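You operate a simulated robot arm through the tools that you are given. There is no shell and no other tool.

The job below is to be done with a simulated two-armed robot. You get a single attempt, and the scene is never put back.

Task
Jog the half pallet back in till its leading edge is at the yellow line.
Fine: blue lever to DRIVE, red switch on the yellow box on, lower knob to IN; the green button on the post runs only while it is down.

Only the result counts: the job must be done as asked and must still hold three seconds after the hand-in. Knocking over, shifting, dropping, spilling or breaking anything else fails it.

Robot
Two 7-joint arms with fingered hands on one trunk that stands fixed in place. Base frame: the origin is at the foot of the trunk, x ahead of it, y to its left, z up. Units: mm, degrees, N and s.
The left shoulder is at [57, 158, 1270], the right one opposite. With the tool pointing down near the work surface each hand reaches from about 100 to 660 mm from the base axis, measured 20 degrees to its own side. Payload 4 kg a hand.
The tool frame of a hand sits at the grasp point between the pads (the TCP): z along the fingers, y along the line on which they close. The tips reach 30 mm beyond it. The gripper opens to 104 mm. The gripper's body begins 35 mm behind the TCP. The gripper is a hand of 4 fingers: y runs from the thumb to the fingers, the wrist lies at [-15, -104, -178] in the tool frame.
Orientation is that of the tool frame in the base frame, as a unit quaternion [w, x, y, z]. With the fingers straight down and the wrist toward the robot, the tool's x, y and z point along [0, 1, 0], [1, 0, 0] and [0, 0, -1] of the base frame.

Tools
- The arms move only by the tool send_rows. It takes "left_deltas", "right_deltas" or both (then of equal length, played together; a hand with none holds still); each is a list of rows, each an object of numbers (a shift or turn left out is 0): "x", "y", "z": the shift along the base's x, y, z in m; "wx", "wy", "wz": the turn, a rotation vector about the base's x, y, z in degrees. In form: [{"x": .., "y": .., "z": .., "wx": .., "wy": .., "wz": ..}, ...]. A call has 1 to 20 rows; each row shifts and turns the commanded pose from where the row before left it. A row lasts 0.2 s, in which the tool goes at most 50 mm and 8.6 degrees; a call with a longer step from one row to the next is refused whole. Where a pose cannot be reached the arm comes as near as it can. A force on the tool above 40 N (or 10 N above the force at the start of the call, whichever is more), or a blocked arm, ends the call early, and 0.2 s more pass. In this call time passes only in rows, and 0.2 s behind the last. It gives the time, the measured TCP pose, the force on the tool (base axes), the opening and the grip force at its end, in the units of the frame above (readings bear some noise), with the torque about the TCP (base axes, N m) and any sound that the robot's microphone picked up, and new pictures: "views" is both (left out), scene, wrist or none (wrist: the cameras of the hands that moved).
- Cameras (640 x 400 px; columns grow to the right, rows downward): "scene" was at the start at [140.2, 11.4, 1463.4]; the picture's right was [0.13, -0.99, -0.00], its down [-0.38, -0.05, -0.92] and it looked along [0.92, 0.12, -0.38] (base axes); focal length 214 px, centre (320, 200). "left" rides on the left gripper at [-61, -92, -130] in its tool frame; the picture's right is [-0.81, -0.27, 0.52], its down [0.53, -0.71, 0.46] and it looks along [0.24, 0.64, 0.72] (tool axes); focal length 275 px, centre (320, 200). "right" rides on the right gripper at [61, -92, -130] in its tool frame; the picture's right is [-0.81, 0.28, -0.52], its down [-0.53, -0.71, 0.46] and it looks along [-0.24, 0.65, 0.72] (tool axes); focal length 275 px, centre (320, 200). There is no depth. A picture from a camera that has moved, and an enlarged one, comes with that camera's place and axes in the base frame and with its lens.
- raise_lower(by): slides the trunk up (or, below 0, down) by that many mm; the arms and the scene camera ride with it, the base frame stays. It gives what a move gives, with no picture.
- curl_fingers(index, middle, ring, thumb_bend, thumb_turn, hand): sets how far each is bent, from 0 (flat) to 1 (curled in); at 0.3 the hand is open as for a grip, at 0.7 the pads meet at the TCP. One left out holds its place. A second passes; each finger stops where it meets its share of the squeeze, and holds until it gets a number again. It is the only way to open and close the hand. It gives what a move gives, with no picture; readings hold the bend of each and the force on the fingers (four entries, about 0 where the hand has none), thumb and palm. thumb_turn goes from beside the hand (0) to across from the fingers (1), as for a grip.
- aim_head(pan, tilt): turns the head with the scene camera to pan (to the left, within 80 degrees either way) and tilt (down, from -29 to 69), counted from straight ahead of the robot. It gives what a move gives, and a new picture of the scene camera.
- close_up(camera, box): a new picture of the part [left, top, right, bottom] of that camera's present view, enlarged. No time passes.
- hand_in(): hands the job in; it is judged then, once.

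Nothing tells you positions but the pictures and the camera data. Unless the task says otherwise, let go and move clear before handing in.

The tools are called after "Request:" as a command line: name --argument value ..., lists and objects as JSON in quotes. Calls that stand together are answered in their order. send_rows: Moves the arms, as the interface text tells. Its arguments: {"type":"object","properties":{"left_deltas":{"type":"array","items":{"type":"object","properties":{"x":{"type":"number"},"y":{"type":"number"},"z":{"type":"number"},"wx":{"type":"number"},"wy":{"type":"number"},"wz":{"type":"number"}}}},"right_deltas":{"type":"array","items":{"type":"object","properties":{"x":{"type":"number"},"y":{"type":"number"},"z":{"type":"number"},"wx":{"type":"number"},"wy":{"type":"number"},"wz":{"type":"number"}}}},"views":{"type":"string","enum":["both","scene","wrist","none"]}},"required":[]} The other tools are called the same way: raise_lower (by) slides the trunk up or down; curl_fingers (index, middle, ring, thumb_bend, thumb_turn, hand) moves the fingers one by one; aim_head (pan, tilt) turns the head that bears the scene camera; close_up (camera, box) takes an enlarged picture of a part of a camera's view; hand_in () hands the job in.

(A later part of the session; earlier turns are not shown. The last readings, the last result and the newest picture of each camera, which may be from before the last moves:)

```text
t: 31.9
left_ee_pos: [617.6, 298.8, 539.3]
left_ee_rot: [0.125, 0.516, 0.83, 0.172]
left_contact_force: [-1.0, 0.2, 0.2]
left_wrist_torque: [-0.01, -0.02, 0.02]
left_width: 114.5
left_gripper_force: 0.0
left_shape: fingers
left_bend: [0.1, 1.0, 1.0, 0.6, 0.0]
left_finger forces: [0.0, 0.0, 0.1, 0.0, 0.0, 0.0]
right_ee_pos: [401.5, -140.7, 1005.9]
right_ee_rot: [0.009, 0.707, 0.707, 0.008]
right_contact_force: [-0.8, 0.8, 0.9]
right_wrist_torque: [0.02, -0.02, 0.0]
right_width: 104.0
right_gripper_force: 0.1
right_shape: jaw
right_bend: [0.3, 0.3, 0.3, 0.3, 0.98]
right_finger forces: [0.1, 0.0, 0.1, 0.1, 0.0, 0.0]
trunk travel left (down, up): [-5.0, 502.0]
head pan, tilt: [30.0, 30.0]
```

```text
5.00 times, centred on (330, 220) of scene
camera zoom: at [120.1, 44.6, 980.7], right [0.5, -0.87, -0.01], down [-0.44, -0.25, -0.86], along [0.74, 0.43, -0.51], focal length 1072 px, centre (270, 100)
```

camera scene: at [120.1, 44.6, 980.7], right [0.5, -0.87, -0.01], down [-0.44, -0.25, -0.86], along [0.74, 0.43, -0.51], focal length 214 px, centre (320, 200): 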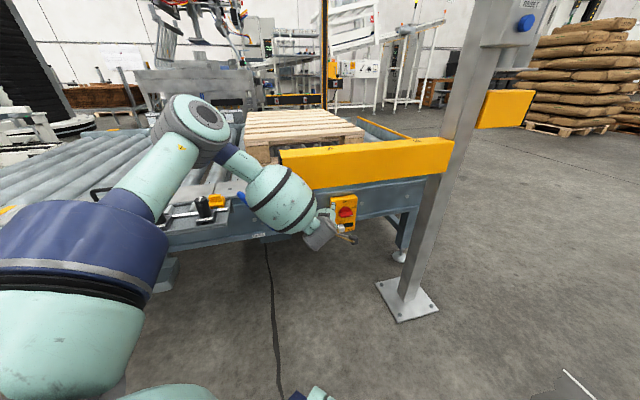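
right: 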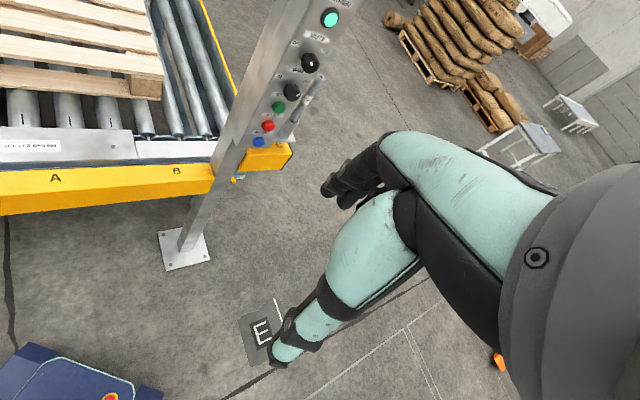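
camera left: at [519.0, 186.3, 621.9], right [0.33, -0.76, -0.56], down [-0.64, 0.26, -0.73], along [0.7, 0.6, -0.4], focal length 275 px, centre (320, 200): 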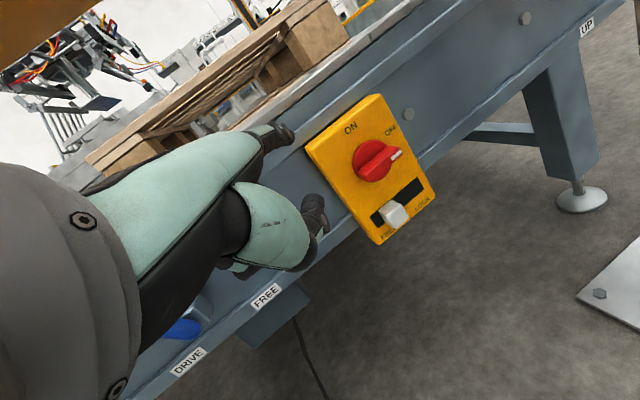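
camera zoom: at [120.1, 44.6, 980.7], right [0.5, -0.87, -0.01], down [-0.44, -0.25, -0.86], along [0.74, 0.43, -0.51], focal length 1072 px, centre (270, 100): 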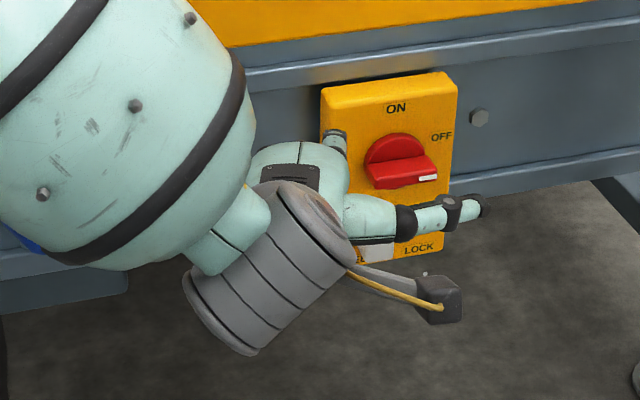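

Tucked that way, the thumb sticks out to the side. I'll turn it back across but only slightly bent, so it stays behind the index finger.

Request:
curl_fingers --hand "left" --thumb_turn 1.0 --thumb_bend 0.2 --index 0.1

Request:
send_rows --left_deltas '[{"x": -0.0134, "y": -0.0149, "wz": -4}, {"x": 0.0149, "y": -0.0134, "z": -0.018, "wz": -4}, {"x": 0.0149, "y": -0.0134, "z": -0.018, "wz": -3}, {"x": 0.0149, "y": -0.0134, "z": -0.018}]' --views "both"

```text
t: 32.9
left_ee_pos: [617.6, 299.0, 539.0]
left_ee_rot: [0.126, 0.516, 0.83, 0.171]
left_contact_force: [0.3, 0.8, -0.3]
left_wrist_torque: [0.02, -0.02, 0.01]
left_width: 138.8
left_gripper_force: 0.0
left_shape: fingers
left_bend: [0.1, 1.0, 1.0, 0.2, 0.97]
left_finger forces: [0.0, 0.0, 0.1, 0.1, 0.0, 0.0]
right_ee_pos: [401.7, -139.8, 1004.5]
right_ee_rot: [0.009, 0.708, 0.707, 0.008]
right_contact_force: [-0.9, 0.6, -0.5]
right_wrist_torque: [0.02, -0.02, 0.02]
right_width: 103.7
right_gripper_force: 0.1
right_shape: jaw
right_bend: [0.3, 0.3, 0.3, 0.3, 0.98]
right_finger forces: [0.0, 0.0, 0.1, 0.0, 0.1, 0.1]
trunk travel left (down, up): [-5.0, 502.0]
head pan, tilt: [30.0, 30.0]
```

```text
t: 33.9
left_ee_pos: [621.9, 276.0, 531.4]
left_ee_rot: [0.141, 0.594, 0.776, 0.159]
left_contact_force: [0.3, -0.2, -0.6]
left_wrist_torque: [-0.02, -0.01, 0.03]
left_width: 138.8
left_gripper_force: 0.1
left_shape: fingers
left_bend: [0.1, 1.0, 1.0, 0.2, 0.97]
left_finger forces: [0.0, 0.1, 0.1, 0.1, 0.0, 0.1]
left hand out of reach, approached as far as the arm can: row 2, 3, 4
right_ee_pos: [401.1, -140.3, 1004.6]
right_ee_rot: [0.009, 0.708, 0.706, 0.008]
right_contact_force: [0.0, -0.6, 0.1]
right_wrist_torque: [0.02, 0.0, 0.02]
right_width: 104.1
right_gripper_force: 0.0
right_shape: jaw
right_bend: [0.3, 0.3, 0.3, 0.3, 0.98]
right_finger forces: [0.0, 0.0, 0.0, 0.0, 0.0, 0.0]
trunk travel left (down, up): [-5.0, 502.0]
head pan, tilt: [30.0, 30.0]
camera scene: at [120.1, 44.7, 980.7], right [0.5, -0.87, -0.01], down [-0.44, -0.25, -0.86], along [0.74, 0.43, -0.51], focal length 214 px, centre (320, 200)
camera left: at [502.1, 183.8, 613.7], right [0.18, -0.81, -0.56], down [-0.58, 0.38, -0.73], along [0.8, 0.45, -0.4], focal length 275 px, centre (320, 200)
```

scene: 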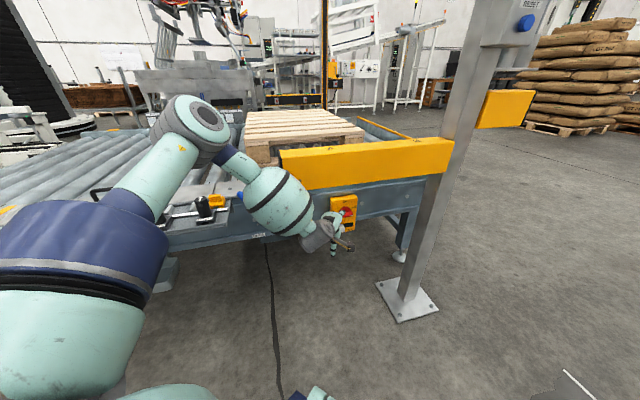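
left: 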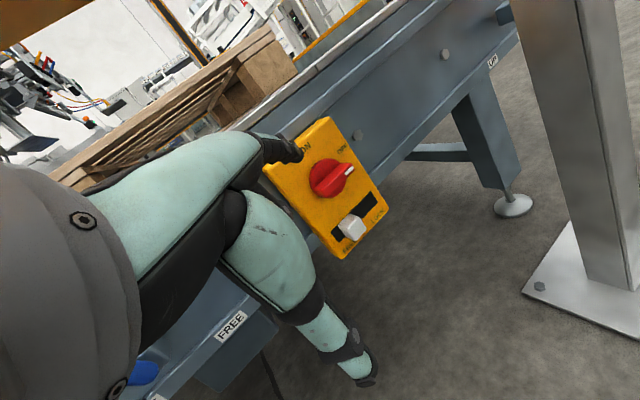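

The shoulder is limiting the motion with the elbow held high. I'll pull back a little and roll the hand toward a handshake orientation, which should bring the elbow down.

Request:
send_rows --left_deltas '[{"x": -0.02, "y": -0.022}, {"x": -0.02, "y": -0.022, "wx": -4, "wy": -0.9}, {"wx": -8.2, "wy": -1.75}, {"wx": -8.2, "wy": -1.75}, {"wx": -8.2, "wy": -1.75}, {"wx": -8.2, "wy": -1.75}, {"wx": -8.2, "wy": -1.75}]' --views "both"

```text
t: 35.5
left_ee_pos: [565.9, 247.9, 591.4]
left_ee_rot: [0.419, 0.478, 0.765, -0.102]
left_contact_force: [0.3, 0.0, -1.0]
left_wrist_torque: [-0.02, -0.03, 0.03]
left_width: 138.7
left_gripper_force: 0.0
left_shape: fingers
left_bend: [0.1, 1.0, 1.0, 0.2, 0.97]
left_finger forces: [0.0, 0.1, 0.0, 0.0, 0.0, 0.0]
left hand out of reach, approached as far as the arm can: row 1, 6, 7
right_ee_pos: [402.2, -141.3, 1004.9]
right_ee_rot: [0.009, 0.707, 0.707, 0.008]
right_contact_force: [-0.4, 0.2, -0.9]
right_wrist_torque: [-0.03, -0.02, -0.02]
right_width: 104.1
right_gripper_force: 0.1
right_shape: jaw
right_bend: [0.3, 0.3, 0.3, 0.3, 0.98]
right_finger forces: [0.0, 0.0, 0.0, 0.1, 0.1, 0.0]
trunk travel left (down, up): [-5.0, 502.0]
head pan, tilt: [30.0, 30.0]
camera scene: at [119.7, 45.0, 980.7], right [0.5, -0.87, -0.01], down [-0.44, -0.25, -0.86], along [0.74, 0.43, -0.51], focal length 214 px, centre (320, 200)
camera left: at [430.4, 234.0, 696.2], right [0.21, -0.96, 0.21], down [-0.44, -0.28, -0.85], along [0.87, 0.09, -0.48], focal length 275 px, centre (320, 200)
```

scene: 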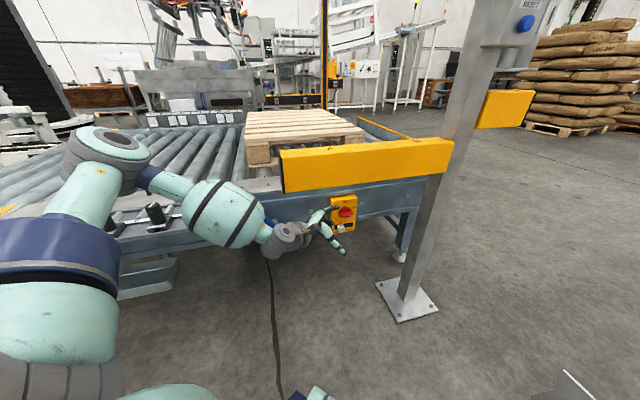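
left: 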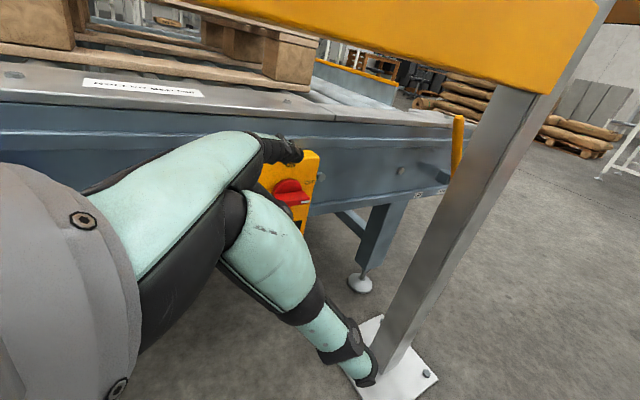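

Request:
send_rows --left_deltas '[{"wx": -8.2, "wy": -1.75}, {"wx": -8.2, "wy": -1.75}, {"wx": -8.2, "wy": -1.75}, {"wx": -8.2, "wy": -1.75}]' --views "both"

```text
t: 36.5
left_ee_pos: [505.9, 301.4, 728.9]
left_ee_rot: [0.572, 0.354, 0.688, -0.271]
left_contact_force: [-16.1, -8.1, -1.5]
left_wrist_torque: [0.01, -0.04, 0.0]
left_width: 106.9
left_gripper_force: 8.4
left_shape: fingers
left_bend: [0.27, 1.0, 1.0, 0.2, 0.97]
left_finger forces: [17.1, 0.0, 0.1, 0.0, 0.1, 0.1]
left hand out of reach, approached as far as the arm can: row 1, 2, 3, 4
right_ee_pos: [402.0, -140.0, 1004.6]
right_ee_rot: [0.009, 0.708, 0.707, 0.008]
right_contact_force: [0.4, 0.2, 0.4]
right_wrist_torque: [-0.02, 0.04, -0.03]
right_width: 104.0
right_gripper_force: 0.1
right_shape: jaw
right_bend: [0.3, 0.3, 0.3, 0.3, 0.98]
right_finger forces: [0.0, 0.0, 0.0, 0.0, 0.1, 0.0]
trunk travel left (down, up): [-5.0, 502.0]
head pan, tilt: [30.0, 30.0]
camera scene: at [119.5, 44.5, 980.8], right [0.5, -0.87, -0.01], down [-0.44, -0.25, -0.86], along [0.74, 0.43, -0.51], focal length 214 px, centre (320, 200)
camera left: at [360.3, 337.2, 811.6], right [0.16, -0.71, 0.68], down [-0.35, -0.69, -0.63], along [0.92, -0.13, -0.36], focal length 275 px, centre (320, 200)
```

scene: 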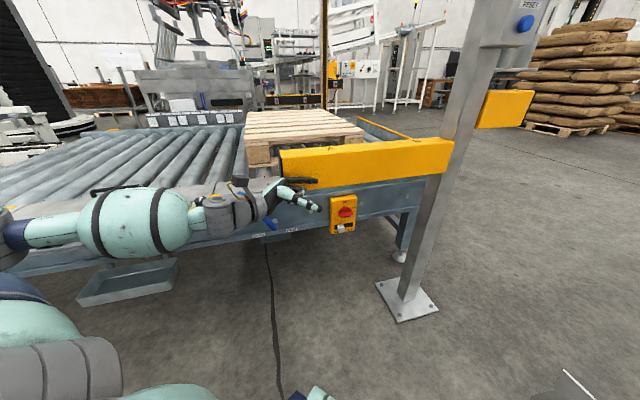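
left: 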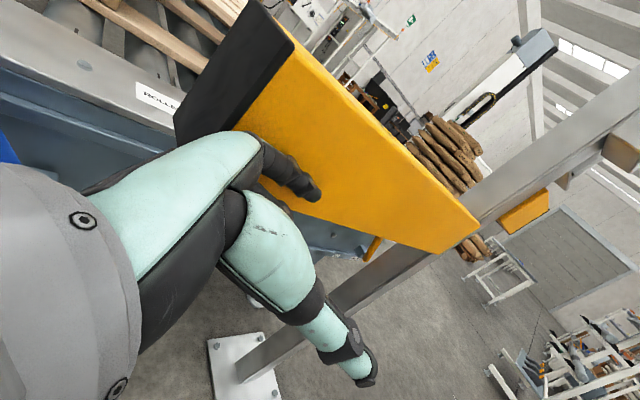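

The elbow has swung down to the side, but the index finger now touches the bar. I'll back off right away.

Request:
send_rows --left_deltas '[{"x": -0.02, "y": -0.015}, {"x": -0.025, "y": -0.015}, {"x": -0.025, "y": -0.015}]' --views "both"

```text
t: 37.2
left_ee_pos: [458.9, 269.0, 721.7]
left_ee_rot: [0.582, 0.345, 0.68, -0.283]
left_contact_force: [0.0, 0.2, -0.4]
left_wrist_torque: [-0.06, -0.01, -0.01]
left_width: 138.7
left_gripper_force: 0.0
left_shape: fingers
left_bend: [0.1, 1.0, 1.0, 0.2, 0.97]
left_finger forces: [0.0, 0.1, 0.0, 0.0, 0.0, 0.0]
left hand out of reach, approached as far as the arm can: row 3
right_ee_pos: [403.2, -140.3, 1004.1]
right_ee_rot: [0.009, 0.708, 0.706, 0.008]
right_contact_force: [0.3, 0.8, -0.5]
right_wrist_torque: [0.0, 0.01, 0.02]
right_width: 103.7
right_gripper_force: 0.1
right_shape: jaw
right_bend: [0.3, 0.3, 0.3, 0.3, 0.98]
right_finger forces: [0.0, 0.0, 0.0, 0.0, 0.0, 0.0]
trunk travel left (down, up): [-5.0, 502.0]
head pan, tilt: [30.0, 30.0]
camera scene: at [120.1, 44.6, 980.7], right [0.5, -0.87, -0.01], down [-0.44, -0.25, -0.86], along [0.74, 0.43, -0.51], focal length 214 px, centre (320, 200)
camera left: at [312.4, 308.4, 801.0], right [0.16, -0.69, 0.71], down [-0.34, -0.71, -0.61], along [0.93, -0.15, -0.35], focal length 275 px, centre (320, 200)
```

scene: 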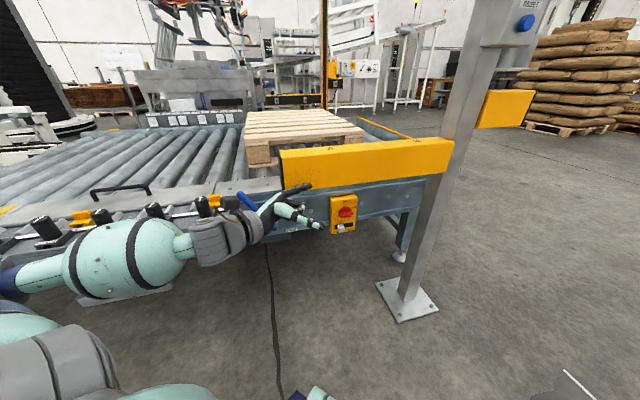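
left: 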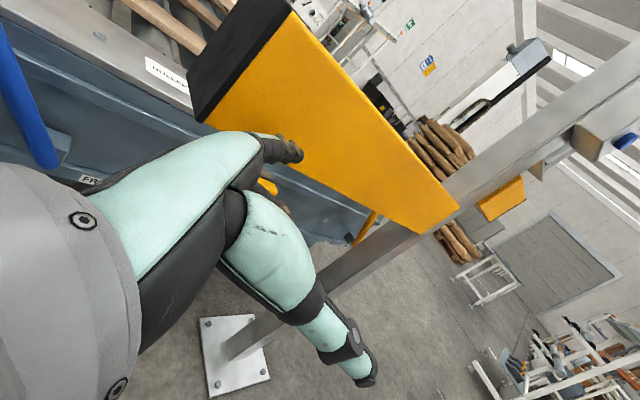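

The elbow is low now and the index finger points forward. I'll bring the hand down in front of the bar in this posture.

Request:
send_rows --left_deltas '[{"x": 0.0, "y": -0.005, "z": -0.035}, {"x": 0.0, "y": -0.005, "z": -0.035}, {"x": 0.005, "y": -0.01, "z": -0.035}, {"x": 0.01, "y": -0.01, "z": -0.035}]' --views "scene"

```text
t: 38.2
left_ee_pos: [471.5, 238.7, 582.4]
left_ee_rot: [0.583, 0.346, 0.678, -0.284]
left_contact_force: [-0.4, -0.1, 1.0]
left_wrist_torque: [-0.02, -0.01, 0.01]
left_width: 138.4
left_gripper_force: 0.0
left_shape: fingers
left_bend: [0.1, 1.0, 1.0, 0.2, 0.97]
left_finger forces: [0.1, 0.0, 0.1, 0.0, 0.0, 0.0]
right_ee_pos: [402.3, -140.6, 1006.2]
right_ee_rot: [0.009, 0.708, 0.706, 0.008]
right_contact_force: [0.7, 0.5, -0.1]
right_wrist_torque: [-0.01, 0.01, -0.02]
right_width: 104.1
right_gripper_force: 0.1
right_shape: jaw
right_bend: [0.3, 0.3, 0.3, 0.3, 0.98]
right_finger forces: [0.1, 0.0, 0.0, 0.1, 0.1, 0.1]
trunk travel left (down, up): [-5.0, 502.0]
head pan, tilt: [30.0, 30.0]
camera scene: at [119.9, 44.6, 980.7], right [0.5, -0.87, -0.01], down [-0.44, -0.25, -0.86], along [0.74, 0.43, -0.51], focal length 214 px, centre (320, 200)
```

scene: 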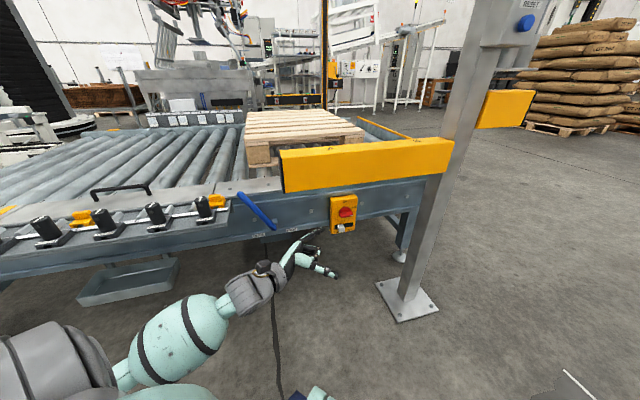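

The elbow is down, the arm has plenty of room, and the lever clearly rests at DRIVE. I'll straighten the index finger fully and bring its tip to a staging point in front of the switch, below and right of the fin.

Request:
curl_fingers --hand "left" --index 0.0 --middle 1.0 --ring 1.0

Request:
send_rows --left_deltas '[{"x": 0.031, "y": -0.0105, "z": -0.0185, "wy": 1.4, "wz": 1.7}, {"x": 0.031, "y": -0.0105, "z": -0.0185, "wy": 1.4, "wz": 1.7}, {"x": 0.031, "y": -0.0105, "z": -0.0185, "wy": 1.4, "wz": 1.7}, {"x": 0.031, "y": -0.0105, "z": -0.0185, "wy": 1.4, "wz": 1.7}, {"x": 0.031, "y": -0.0105, "z": -0.0185, "wy": 1.4, "wz": 1.7}, {"x": 0.031, "y": -0.0105, "z": -0.0185, "wy": 1.4, "wz": 1.7}, {"x": 0.031, "y": -0.0105, "z": -0.0185, "wy": 1.4, "wz": 1.7}]' --views "both"

Request:
close_up --camera "scene" --box '[280, 170, 400, 270]'

```text
t: 39.2
left_ee_pos: [471.8, 238.7, 583.9]
left_ee_rot: [0.583, 0.345, 0.678, -0.284]
left_contact_force: [-0.1, 0.5, 0.2]
left_wrist_torque: [-0.01, -0.01, -0.03]
left_width: 150.7
left_gripper_force: 0.1
left_shape: fingers
left_bend: [0.0, 1.0, 1.0, 0.2, 0.97]
left_finger forces: [0.1, 0.0, 0.0, 0.0, 0.0, 0.0]
right_ee_pos: [401.5, -139.6, 1004.3]
right_ee_rot: [0.009, 0.708, 0.706, 0.008]
right_contact_force: [-0.3, -0.6, -1.1]
right_wrist_torque: [0.0, 0.0, 0.01]
right_width: 103.9
right_gripper_force: 0.1
right_shape: jaw
right_bend: [0.3, 0.3, 0.3, 0.3, 0.98]
right_finger forces: [0.1, 0.1, 0.0, 0.0, 0.0, 0.0]
trunk travel left (down, up): [-5.0, 502.0]
head pan, tilt: [30.0, 30.0]
```

```text
t: 41.0
left_ee_pos: [674.8, 196.9, 450.3]
left_ee_rot: [0.541, 0.259, 0.768, -0.224]
left_contact_force: [0.6, 0.3, 0.3]
left_wrist_torque: [-0.02, 0.02, 0.03]
left_width: 150.5
left_gripper_force: 0.0
left_shape: fingers
left_bend: [0.0, 1.0, 1.0, 0.2, 0.97]
left_finger forces: [0.0, 0.1, 0.0, 0.0, 0.0, 0.1]
right_ee_pos: [387.9, -141.0, 1011.9]
right_ee_rot: [0.014, 0.707, 0.707, 0.014]
right_contact_force: [0.0, -0.3, -0.4]
right_wrist_torque: [-0.02, -0.04, 0.02]
right_width: 104.1
right_gripper_force: 0.1
right_shape: jaw
right_bend: [0.3, 0.3, 0.3, 0.3, 0.98]
right_finger forces: [0.0, 0.1, 0.0, 0.1, 0.0, 0.0]
trunk travel left (down, up): [-5.0, 502.0]
head pan, tilt: [30.0, 30.0]
stopped in row 7 (left hand): the arm was blocked; the commanded pose is now the measured one
camera scene: at [118.0, 44.6, 981.2], right [0.5, -0.87, -0.01], down [-0.44, -0.25, -0.86], along [0.74, 0.43, -0.51], focal length 214 px, centre (320, 200)
camera left: at [538.6, 198.0, 555.8], right [0.42, -0.66, 0.62], down [-0.28, -0.75, -0.6], along [0.86, 0.08, -0.5], focal length 275 px, centre (320, 200)
```

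scene: 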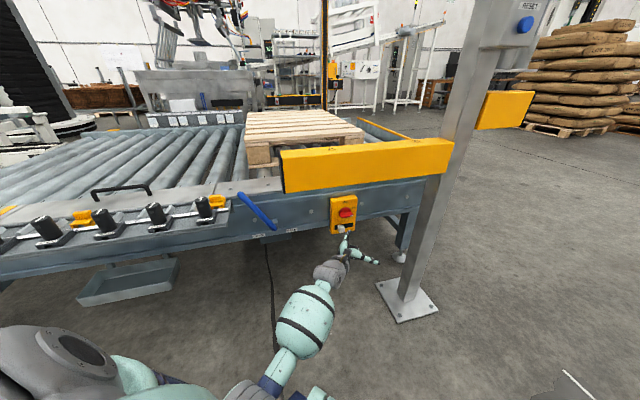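
left: 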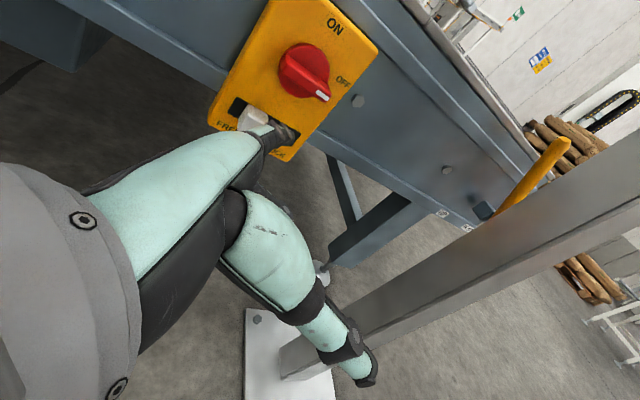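

```text
4.00 times, centred on (340, 220) of scene
camera zoom: at [118.0, 44.6, 981.2], right [0.5, -0.87, -0.01], down [-0.44, -0.25, -0.86], along [0.74, 0.43, -0.51], focal length 858 px, centre (240, 120)
```

zoom: 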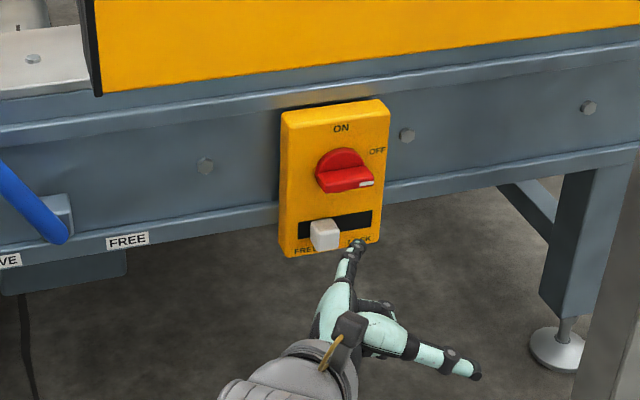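

The fingertip is at about (746,273,454), just in front of the box, but something blocked the arm's last bit of motion. I'll look down to see what the arm is near.

Request:
aim_head --pan 30 --tilt 62

```text
t: 42.0
left_ee_pos: [674.6, 196.7, 448.1]
left_ee_rot: [0.539, 0.259, 0.77, -0.224]
left_contact_force: [0.0, -0.2, 0.2]
left_wrist_torque: [-0.01, 0.04, -0.01]
left_width: 150.8
left_gripper_force: 0.0
left_shape: fingers
left_bend: [0.0, 1.0, 1.0, 0.2, 0.97]
left_finger forces: [0.0, 0.0, 0.0, 0.0, 0.0, 0.0]
right_ee_pos: [390.6, -140.2, 1009.9]
right_ee_rot: [0.014, 0.707, 0.707, 0.013]
right_contact_force: [-0.7, 0.5, -0.4]
right_wrist_torque: [0.01, 0.01, -0.02]
right_width: 103.7
right_gripper_force: 0.1
right_shape: jaw
right_bend: [0.3, 0.3, 0.3, 0.3, 0.98]
right_finger forces: [0.0, 0.0, 0.0, 0.0, 0.0, 0.0]
trunk travel left (down, up): [-5.0, 502.0]
head pan, tilt: [30.0, 62.0]
camera scene: at [96.9, 31.6, 936.7], right [0.5, -0.87, -0.01], down [-0.77, -0.44, -0.46], along [0.4, 0.24, -0.89], focal length 214 px, centre (320, 200)
```

scene: 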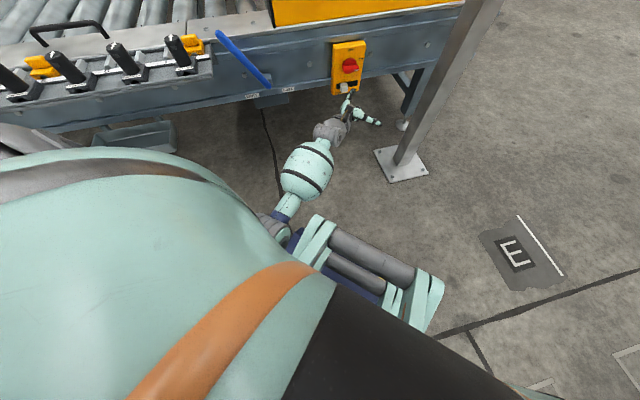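

The elbow came against the robot's own leg. The remaining motion to the switch goes outward and left, which moves the elbow away from the leg, so I'll continue toward the fin from here.

Request:
send_rows --left_deltas '[{"x": 0.0239, "y": 0.0027, "z": -0.001}, {"x": 0.0239, "y": 0.0027, "z": -0.001}]' --views "both"

Request:
close_up --camera "left" --box '[180, 0, 420, 200]'

Request:
close_up --camera "scene" --box '[300, 20, 420, 140]'

```text
t: 42.6
left_ee_pos: [720.9, 204.2, 442.8]
left_ee_rot: [0.538, 0.259, 0.77, -0.223]
left_contact_force: [-0.1, -0.4, 0.9]
left_wrist_torque: [-0.02, 0.02, 0.01]
left_width: 150.6
left_gripper_force: 0.2
left_shape: fingers
left_bend: [0.0, 1.0, 1.0, 0.2, 0.97]
left_finger forces: [0.0, 0.1, 0.1, 0.1, 0.0, 0.0]
right_ee_pos: [390.5, -140.2, 1008.7]
right_ee_rot: [0.014, 0.708, 0.706, 0.012]
right_contact_force: [-0.5, -0.1, -0.2]
right_wrist_torque: [-0.02, 0.05, 0.0]
right_width: 104.0
right_gripper_force: 0.2
right_shape: jaw
right_bend: [0.3, 0.3, 0.3, 0.3, 0.98]
right_finger forces: [0.0, 0.0, 0.0, 0.0, 0.0, 0.0]
trunk travel left (down, up): [-5.0, 502.0]
head pan, tilt: [30.0, 62.0]
camera scene: at [96.9, 31.5, 936.6], right [0.5, -0.87, -0.01], down [-0.77, -0.44, -0.46], along [0.39, 0.23, -0.89], focal length 214 px, centre (320, 200)
camera left: at [586.7, 205.7, 548.3], right [0.43, -0.66, 0.62], down [-0.28, -0.75, -0.6], along [0.86, 0.08, -0.51], focal length 275 px, centre (320, 200)
```

scene: 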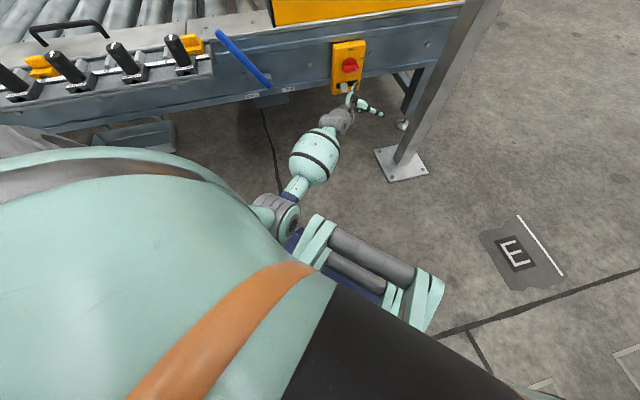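
left: 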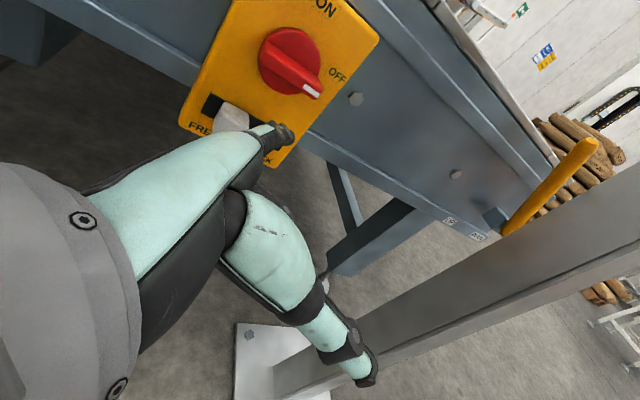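

```text
2.00 times, centred on (300, 100) of left
camera zoom: at [586.7, 205.7, 548.3], right [0.43, -0.66, 0.62], down [-0.28, -0.75, -0.6], along [0.86, 0.08, -0.51], focal length 551 px, centre (360, 400)
```

zoom: 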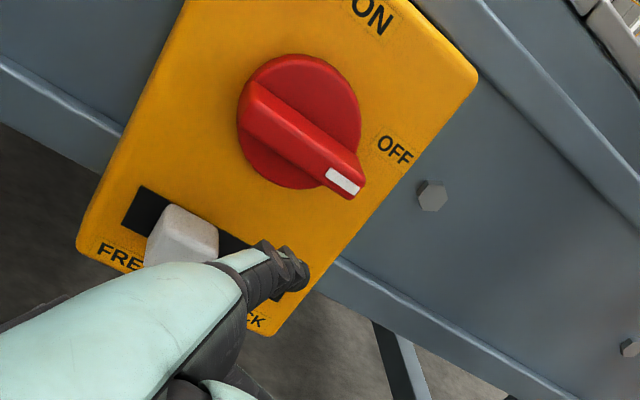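

```text
3.33 times, centred on (360, 80) of scene
camera zoom: at [96.9, 31.5, 936.6], right [0.5, -0.87, -0.01], down [-0.77, -0.44, -0.46], along [0.39, 0.23, -0.89], focal length 715 px, centre (187, 600)
```

zoom: 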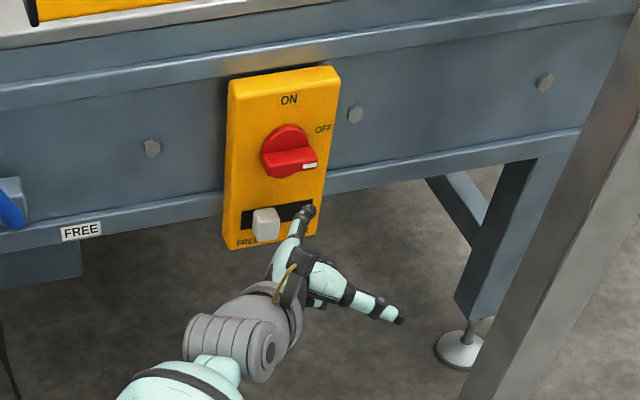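

The fingertip is now right below the fin's free end. The fin's front edge is at n≈743 and its centre at s≈381, z≈484, and the slider is well to the left. I'll advance the finger under the fin's right end and then lift along an arc.

Request:
send_rows --left_deltas '[{"x": 0.014, "y": 0.0035}, {"x": 0.014, "y": 0.0035}]' --views "wrist"

Request:
close_up --camera "left" --box '[180, 0, 420, 200]'

Request:
close_up --camera "scene" --box '[310, 20, 410, 120]'

```text
t: 43.2
left_ee_pos: [750.2, 206.6, 446.1]
left_ee_rot: [0.54, 0.258, 0.768, -0.226]
left_contact_force: [0.0, -0.1, -0.1]
left_wrist_torque: [0.04, 0.03, -0.05]
left_width: 150.6
left_gripper_force: 0.0
left_shape: fingers
left_bend: [0.0, 1.0, 1.0, 0.2, 0.97]
left_finger forces: [0.0, 0.0, 0.0, 0.1, 0.0, 0.0]
right_ee_pos: [390.5, -139.4, 1009.6]
right_ee_rot: [0.014, 0.707, 0.707, 0.012]
right_contact_force: [0.0, -0.5, 0.3]
right_wrist_torque: [0.0, -0.01, -0.01]
right_width: 103.9
right_gripper_force: 0.1
right_shape: jaw
right_bend: [0.3, 0.3, 0.3, 0.3, 0.98]
right_finger forces: [0.0, 0.0, 0.0, 0.1, 0.1, 0.1]
trunk travel left (down, up): [-5.0, 502.0]
head pan, tilt: [30.0, 62.0]
camera left: at [615.6, 210.3, 551.7], right [0.42, -0.66, 0.62], down [-0.28, -0.75, -0.6], along [0.86, 0.08, -0.5], focal length 275 px, centre (320, 200)
```

left: 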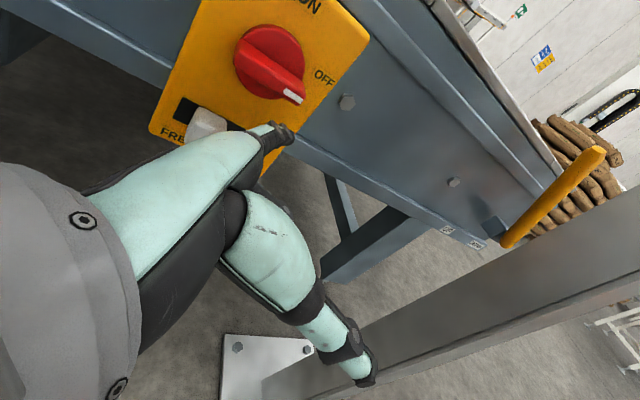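

```text
2.00 times, centred on (300, 100) of left
camera zoom: at [615.6, 210.3, 551.7], right [0.42, -0.66, 0.62], down [-0.28, -0.75, -0.6], along [0.86, 0.08, -0.5], focal length 551 px, centre (360, 400)
```

zoom: 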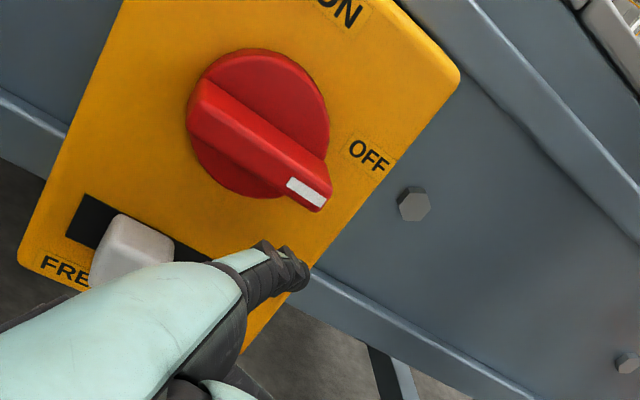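

```text
4.00 times, centred on (360, 70) of scene
camera zoom: at [96.9, 31.7, 936.7], right [0.5, -0.87, -0.01], down [-0.77, -0.44, -0.46], along [0.39, 0.23, -0.89], focal length 858 px, centre (160, 720)
```

zoom: 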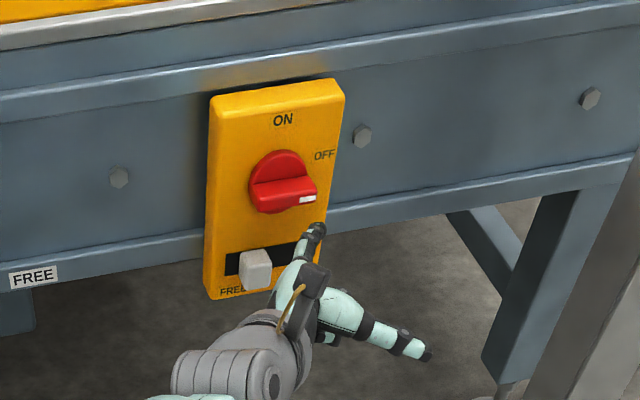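

Request:
send_rows --left_deltas '[{"x": -0.0037, "y": 0.0033, "z": 0.006}, {"x": 0.0, "y": 0.0, "z": 0.01}, {"x": 0.002, "y": -0.002, "z": 0.01}]' --views "wrist"

Request:
close_up --camera "left" --box '[180, 0, 420, 200]'

Request:
close_up --camera "scene" --box '[310, 20, 410, 120]'

```text
t: 44.0
left_ee_pos: [747.8, 208.6, 472.5]
left_ee_rot: [0.54, 0.257, 0.769, -0.226]
left_contact_force: [-0.9, -0.8, -2.7]
left_wrist_torque: [-0.17, 0.15, 0.0]
left_width: 149.4
left_gripper_force: 1.0
left_shape: fingers
left_bend: [0.01, 1.0, 1.0, 0.2, 0.97]
left_finger forces: [2.5, 0.0, 0.0, 0.0, 0.0, 0.0]
right_ee_pos: [390.7, -140.1, 1009.2]
right_ee_rot: [0.013, 0.707, 0.707, 0.013]
right_contact_force: [-0.6, -0.3, -0.7]
right_wrist_torque: [-0.01, 0.0, 0.01]
right_width: 104.0
right_gripper_force: 0.0
right_shape: jaw
right_bend: [0.3, 0.3, 0.3, 0.3, 0.98]
right_finger forces: [0.1, 0.1, 0.1, 0.0, 0.1, 0.0]
trunk travel left (down, up): [-5.0, 502.0]
head pan, tilt: [30.0, 62.0]
camera left: at [613.8, 211.1, 577.0], right [0.42, -0.66, 0.62], down [-0.28, -0.75, -0.6], along [0.86, 0.08, -0.51], focal length 275 px, centre (320, 200)
```

left: 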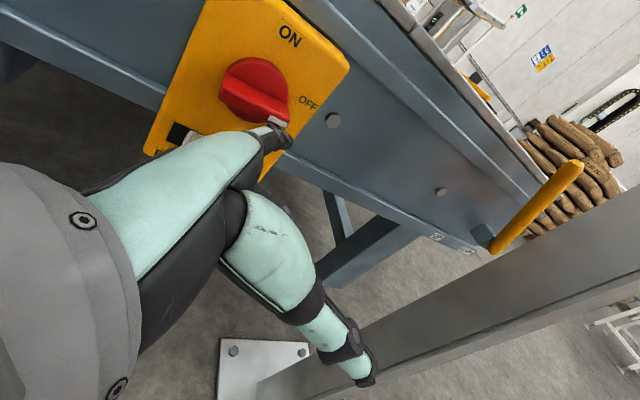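

```text
2.00 times, centred on (300, 100) of left
camera zoom: at [613.8, 211.1, 577.0], right [0.42, -0.66, 0.62], down [-0.28, -0.75, -0.6], along [0.86, 0.08, -0.51], focal length 551 px, centre (360, 400)
```

zoom: 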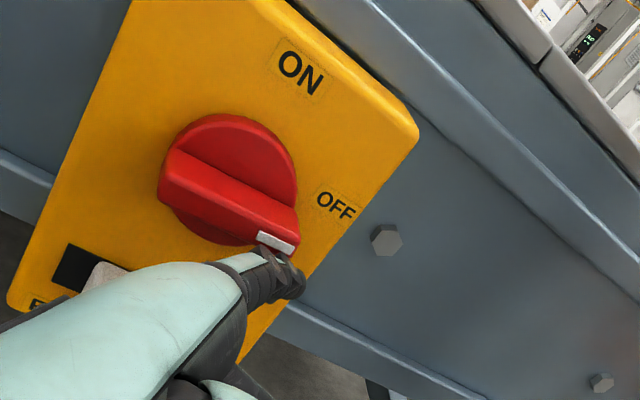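

```text
4.00 times, centred on (360, 70) of scene
camera zoom: at [97.1, 31.7, 936.5], right [0.5, -0.87, -0.01], down [-0.77, -0.44, -0.46], along [0.39, 0.23, -0.89], focal length 858 px, centre (160, 720)
```

zoom: 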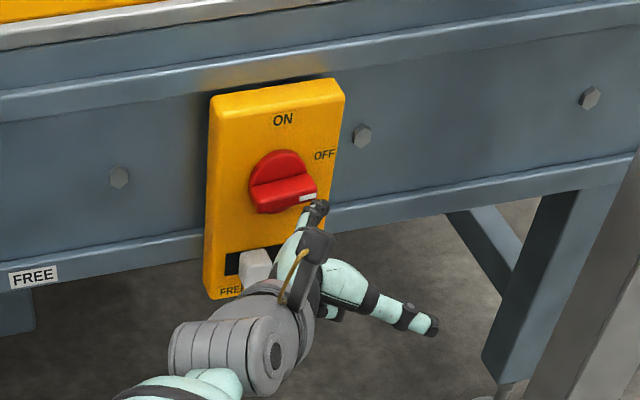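

Contact is made under the fin. I'll continue the arc upward.

Request:
send_rows --left_deltas '[{"x": 0.0022, "y": -0.002, "z": 0.009}, {"x": 0.0015, "y": -0.0013, "z": 0.009}]' --views "wrist"

Request:
close_up --camera "left" --box '[180, 0, 420, 200]'

```text
t: 44.6
left_ee_pos: [752.9, 203.7, 490.9]
left_ee_rot: [0.54, 0.258, 0.769, -0.226]
left_contact_force: [-0.4, 0.0, 0.4]
left_wrist_torque: [-0.02, -0.04, -0.01]
left_width: 150.3
left_gripper_force: 0.1
left_shape: fingers
left_bend: [0.0, 1.0, 1.0, 0.2, 0.97]
left_finger forces: [0.0, 0.0, 0.0, 0.0, 0.0, 0.0]
right_ee_pos: [389.5, -140.6, 1010.0]
right_ee_rot: [0.014, 0.708, 0.706, 0.012]
right_contact_force: [0.3, 0.1, 0.2]
right_wrist_torque: [-0.01, 0.0, 0.03]
right_width: 103.8
right_gripper_force: 0.0
right_shape: jaw
right_bend: [0.3, 0.3, 0.3, 0.3, 0.98]
right_finger forces: [0.1, 0.0, 0.1, 0.1, 0.0, 0.0]
trunk travel left (down, up): [-5.0, 502.0]
head pan, tilt: [30.0, 62.0]
camera left: at [617.7, 206.3, 596.0], right [0.42, -0.66, 0.62], down [-0.28, -0.75, -0.6], along [0.86, 0.08, -0.5], focal length 275 px, centre (320, 200)
```

left: 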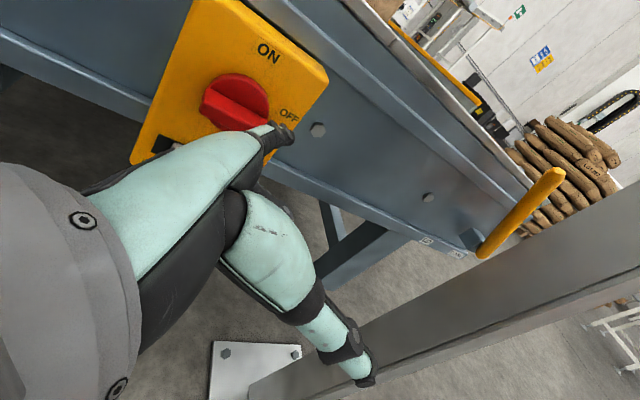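

```text
2.00 times, centred on (300, 100) of left
camera zoom: at [617.7, 206.3, 596.0], right [0.42, -0.66, 0.62], down [-0.28, -0.75, -0.6], along [0.86, 0.08, -0.5], focal length 551 px, centre (360, 400)
```

zoom: 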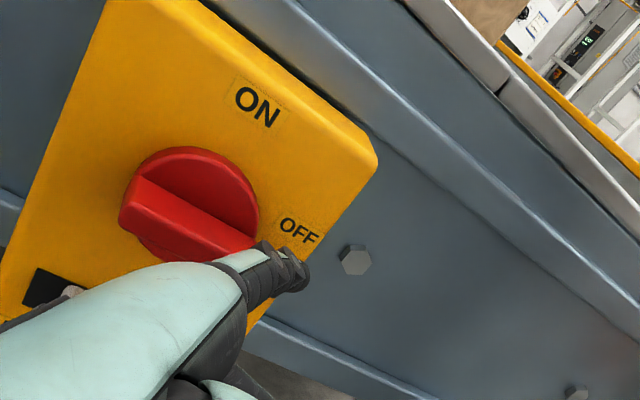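

Request:
close_up --camera "scene" --box '[320, 20, 400, 100]'

```text
5.00 times, centred on (360, 60) of scene
camera zoom: at [96.9, 31.5, 936.6], right [0.5, -0.87, -0.01], down [-0.77, -0.44, -0.46], along [0.39, 0.23, -0.89], focal length 1072 px, centre (120, 900)
```

zoom: 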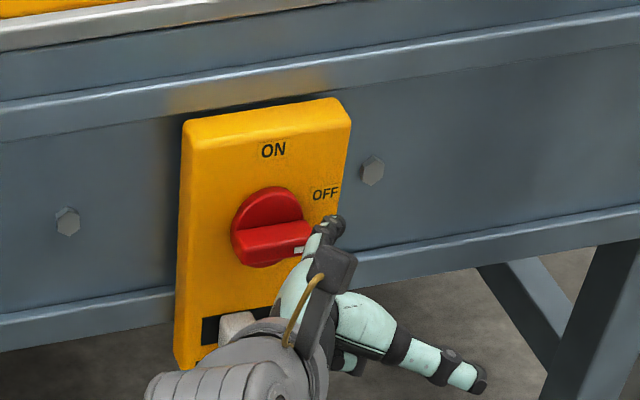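

The finger slipped past the fin's end without turning it. I'll drop back down, shift about 15 mm left and slightly deeper, then lift again.

Request:
send_rows --left_deltas '[{"x": 0.003, "y": -0.003, "z": -0.015}, {"z": -0.016}, {"x": -0.0112, "y": 0.016}, {"z": 0.008}]' --views "wrist"

Request:
close_up --camera "left" --box '[180, 0, 420, 200]'

Request:
close_up --camera "scene" --box '[320, 20, 400, 100]'

```text
t: 45.6
left_ee_pos: [745.2, 221.1, 468.1]
left_ee_rot: [0.539, 0.259, 0.77, -0.223]
left_contact_force: [0.6, -2.7, -5.0]
left_wrist_torque: [-0.36, 0.25, -0.15]
left_width: 146.3
left_gripper_force: 3.2
left_shape: fingers
left_bend: [0.02, 1.0, 1.0, 0.2, 0.97]
left_finger forces: [5.8, 0.0, 0.0, 0.1, 0.1, 0.0]
right_ee_pos: [389.8, -140.7, 1009.1]
right_ee_rot: [0.012, 0.708, 0.706, 0.012]
right_contact_force: [0.9, 0.3, 1.0]
right_wrist_torque: [0.01, 0.01, -0.02]
right_width: 103.8
right_gripper_force: 0.0
right_shape: jaw
right_bend: [0.3, 0.3, 0.3, 0.3, 0.98]
right_finger forces: [0.0, 0.1, 0.0, 0.0, 0.0, 0.0]
trunk travel left (down, up): [-5.0, 502.0]
head pan, tilt: [30.0, 62.0]
camera left: at [610.5, 223.3, 573.9], right [0.42, -0.66, 0.62], down [-0.28, -0.75, -0.6], along [0.86, 0.08, -0.5], focal length 275 px, centre (320, 200)
```

left: 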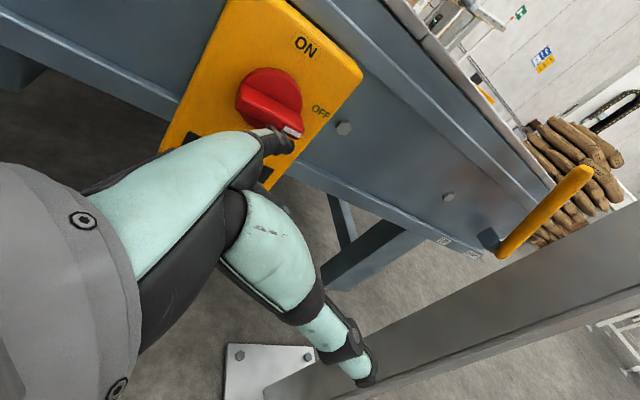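

```text
2.00 times, centred on (300, 100) of left
camera zoom: at [610.5, 223.3, 573.9], right [0.42, -0.66, 0.62], down [-0.28, -0.75, -0.6], along [0.86, 0.08, -0.5], focal length 551 px, centre (360, 400)
```

zoom: 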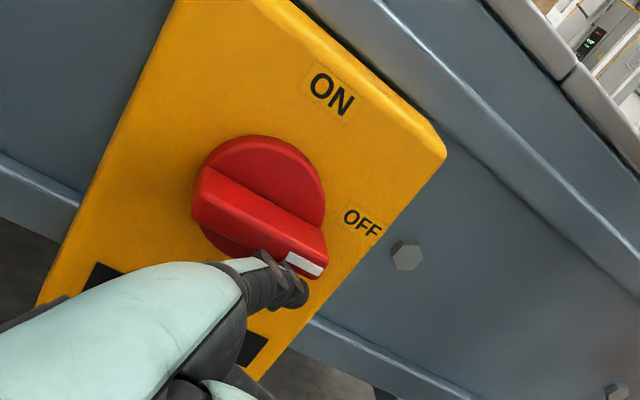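

```text
5.00 times, centred on (360, 60) of scene
camera zoom: at [97.6, 31.6, 936.5], right [0.5, -0.87, -0.01], down [-0.77, -0.44, -0.46], along [0.39, 0.23, -0.89], focal length 1072 px, centre (120, 900)
```

zoom: 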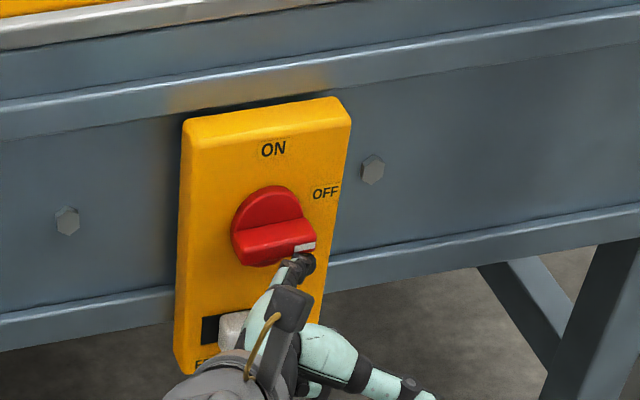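

Request:
send_rows --left_deltas '[{"z": 0.007}, {"z": 0.007}, {"z": 0.007}]' --views "wrist"

Request:
close_up --camera "left" --box '[180, 0, 420, 200]'

Request:
close_up --camera "scene" --box '[320, 20, 400, 100]'

```text
t: 46.4
left_ee_pos: [743.9, 220.3, 489.7]
left_ee_rot: [0.54, 0.259, 0.769, -0.223]
left_contact_force: [0.0, -0.4, 0.7]
left_wrist_torque: [0.0, -0.01, -0.03]
left_width: 150.1
left_gripper_force: 0.3
left_shape: fingers
left_bend: [0.0, 1.0, 1.0, 0.2, 0.97]
left_finger forces: [0.3, 0.0, 0.0, 0.0, 0.1, 0.0]
right_ee_pos: [390.3, -140.5, 1008.6]
right_ee_rot: [0.013, 0.708, 0.706, 0.012]
right_contact_force: [-0.7, -0.7, -0.3]
right_wrist_torque: [-0.02, 0.02, 0.01]
right_width: 104.0
right_gripper_force: 0.0
right_shape: jaw
right_bend: [0.3, 0.3, 0.3, 0.3, 0.98]
right_finger forces: [0.0, 0.0, 0.0, 0.1, 0.0, 0.0]
trunk travel left (down, up): [-5.0, 502.0]
head pan, tilt: [30.0, 62.0]
camera left: at [608.8, 221.5, 594.8], right [0.42, -0.66, 0.62], down [-0.28, -0.75, -0.6], along [0.86, 0.08, -0.5], focal length 275 px, centre (320, 200)
```

left: 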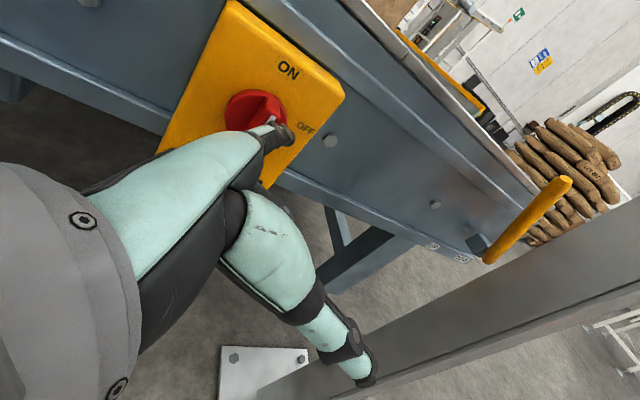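

```text
2.00 times, centred on (300, 100) of left
camera zoom: at [608.8, 221.5, 594.8], right [0.42, -0.66, 0.62], down [-0.28, -0.75, -0.6], along [0.86, 0.08, -0.5], focal length 551 px, centre (360, 400)
```

zoom: 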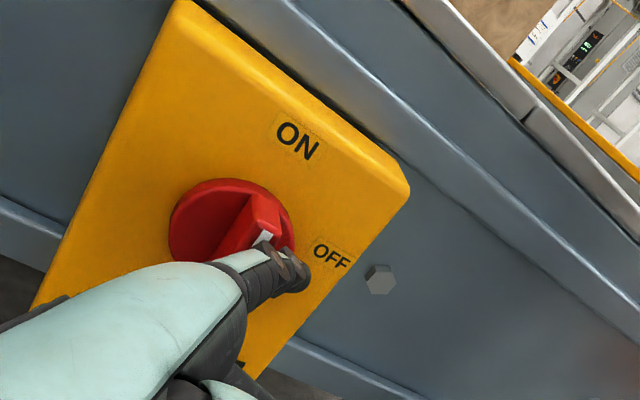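

```text
5.00 times, centred on (360, 60) of scene
camera zoom: at [96.8, 31.5, 936.6], right [0.5, -0.87, -0.01], down [-0.77, -0.44, -0.46], along [0.39, 0.23, -0.89], focal length 1072 px, centre (120, 900)
```

zoom: 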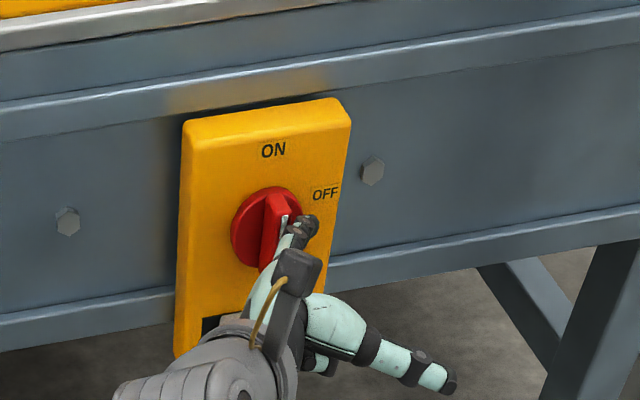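

The fin has swung most of the way up. I'll rise a little more and press left to bring it fully to ON.

Request:
send_rows --left_deltas '[{"z": 0.008}, {"x": -0.0045, "y": 0.004, "z": 0.003}, {"x": -0.0045, "y": 0.004}, {"x": -0.0045, "y": 0.004}]' --views "wrist"

Request:
close_up --camera "left" --box '[180, 0, 420, 200]'

Request:
close_up --camera "scene" --box '[320, 20, 400, 100]'

```text
t: 47.4
left_ee_pos: [738.8, 229.2, 519.5]
left_ee_rot: [0.552, 0.26, 0.76, -0.223]
left_contact_force: [0.4, 0.2, 0.5]
left_wrist_torque: [-0.03, 0.01, 0.03]
left_width: 150.4
left_gripper_force: 0.0
left_shape: fingers
left_bend: [0.0, 1.0, 1.0, 0.2, 0.97]
left_finger forces: [0.0, 0.0, 0.1, 0.0, 0.1, 0.1]
right_ee_pos: [390.9, -141.1, 1009.1]
right_ee_rot: [0.013, 0.707, 0.707, 0.011]
right_contact_force: [-0.4, 0.2, -0.4]
right_wrist_torque: [0.0, -0.01, 0.01]
right_width: 103.9
right_gripper_force: 0.0
right_shape: jaw
right_bend: [0.3, 0.3, 0.3, 0.3, 0.98]
right_finger forces: [0.1, 0.0, 0.0, 0.1, 0.0, 0.1]
trunk travel left (down, up): [-5.0, 502.0]
head pan, tilt: [30.0, 62.0]
camera left: at [600.8, 231.2, 621.7], right [0.4, -0.66, 0.64], down [-0.27, -0.75, -0.6], along [0.88, 0.08, -0.48], focal length 275 px, centre (320, 200)
```

left: 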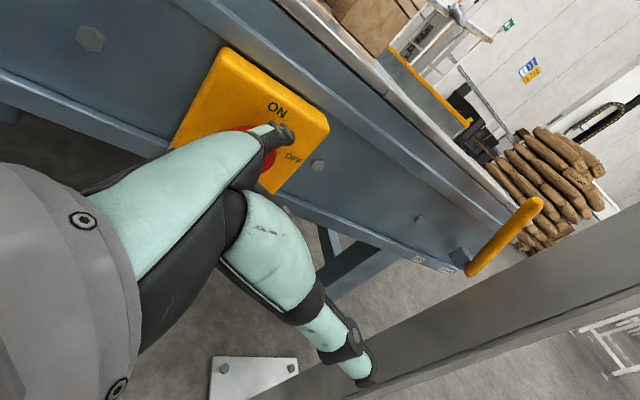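

```text
2.00 times, centred on (300, 100) of left
camera zoom: at [600.8, 231.2, 621.7], right [0.4, -0.66, 0.64], down [-0.27, -0.75, -0.6], along [0.88, 0.08, -0.48], focal length 551 px, centre (360, 400)
```

zoom: 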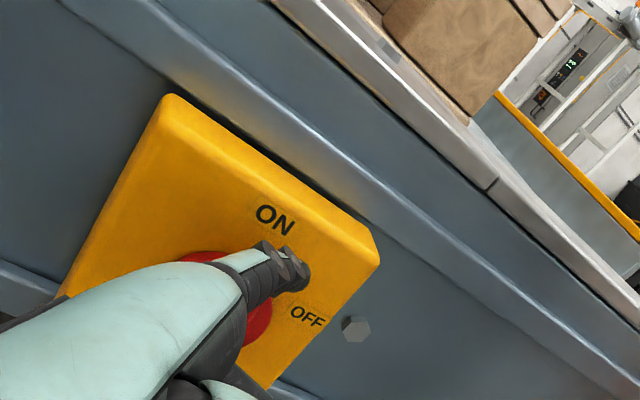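

```text
5.00 times, centred on (360, 60) of scene
camera zoom: at [96.8, 31.6, 936.8], right [0.5, -0.87, -0.01], down [-0.77, -0.44, -0.46], along [0.39, 0.23, -0.89], focal length 1072 px, centre (120, 900)
```

zoom: 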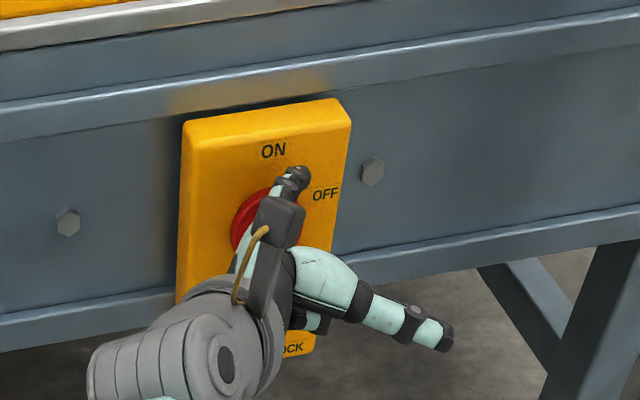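

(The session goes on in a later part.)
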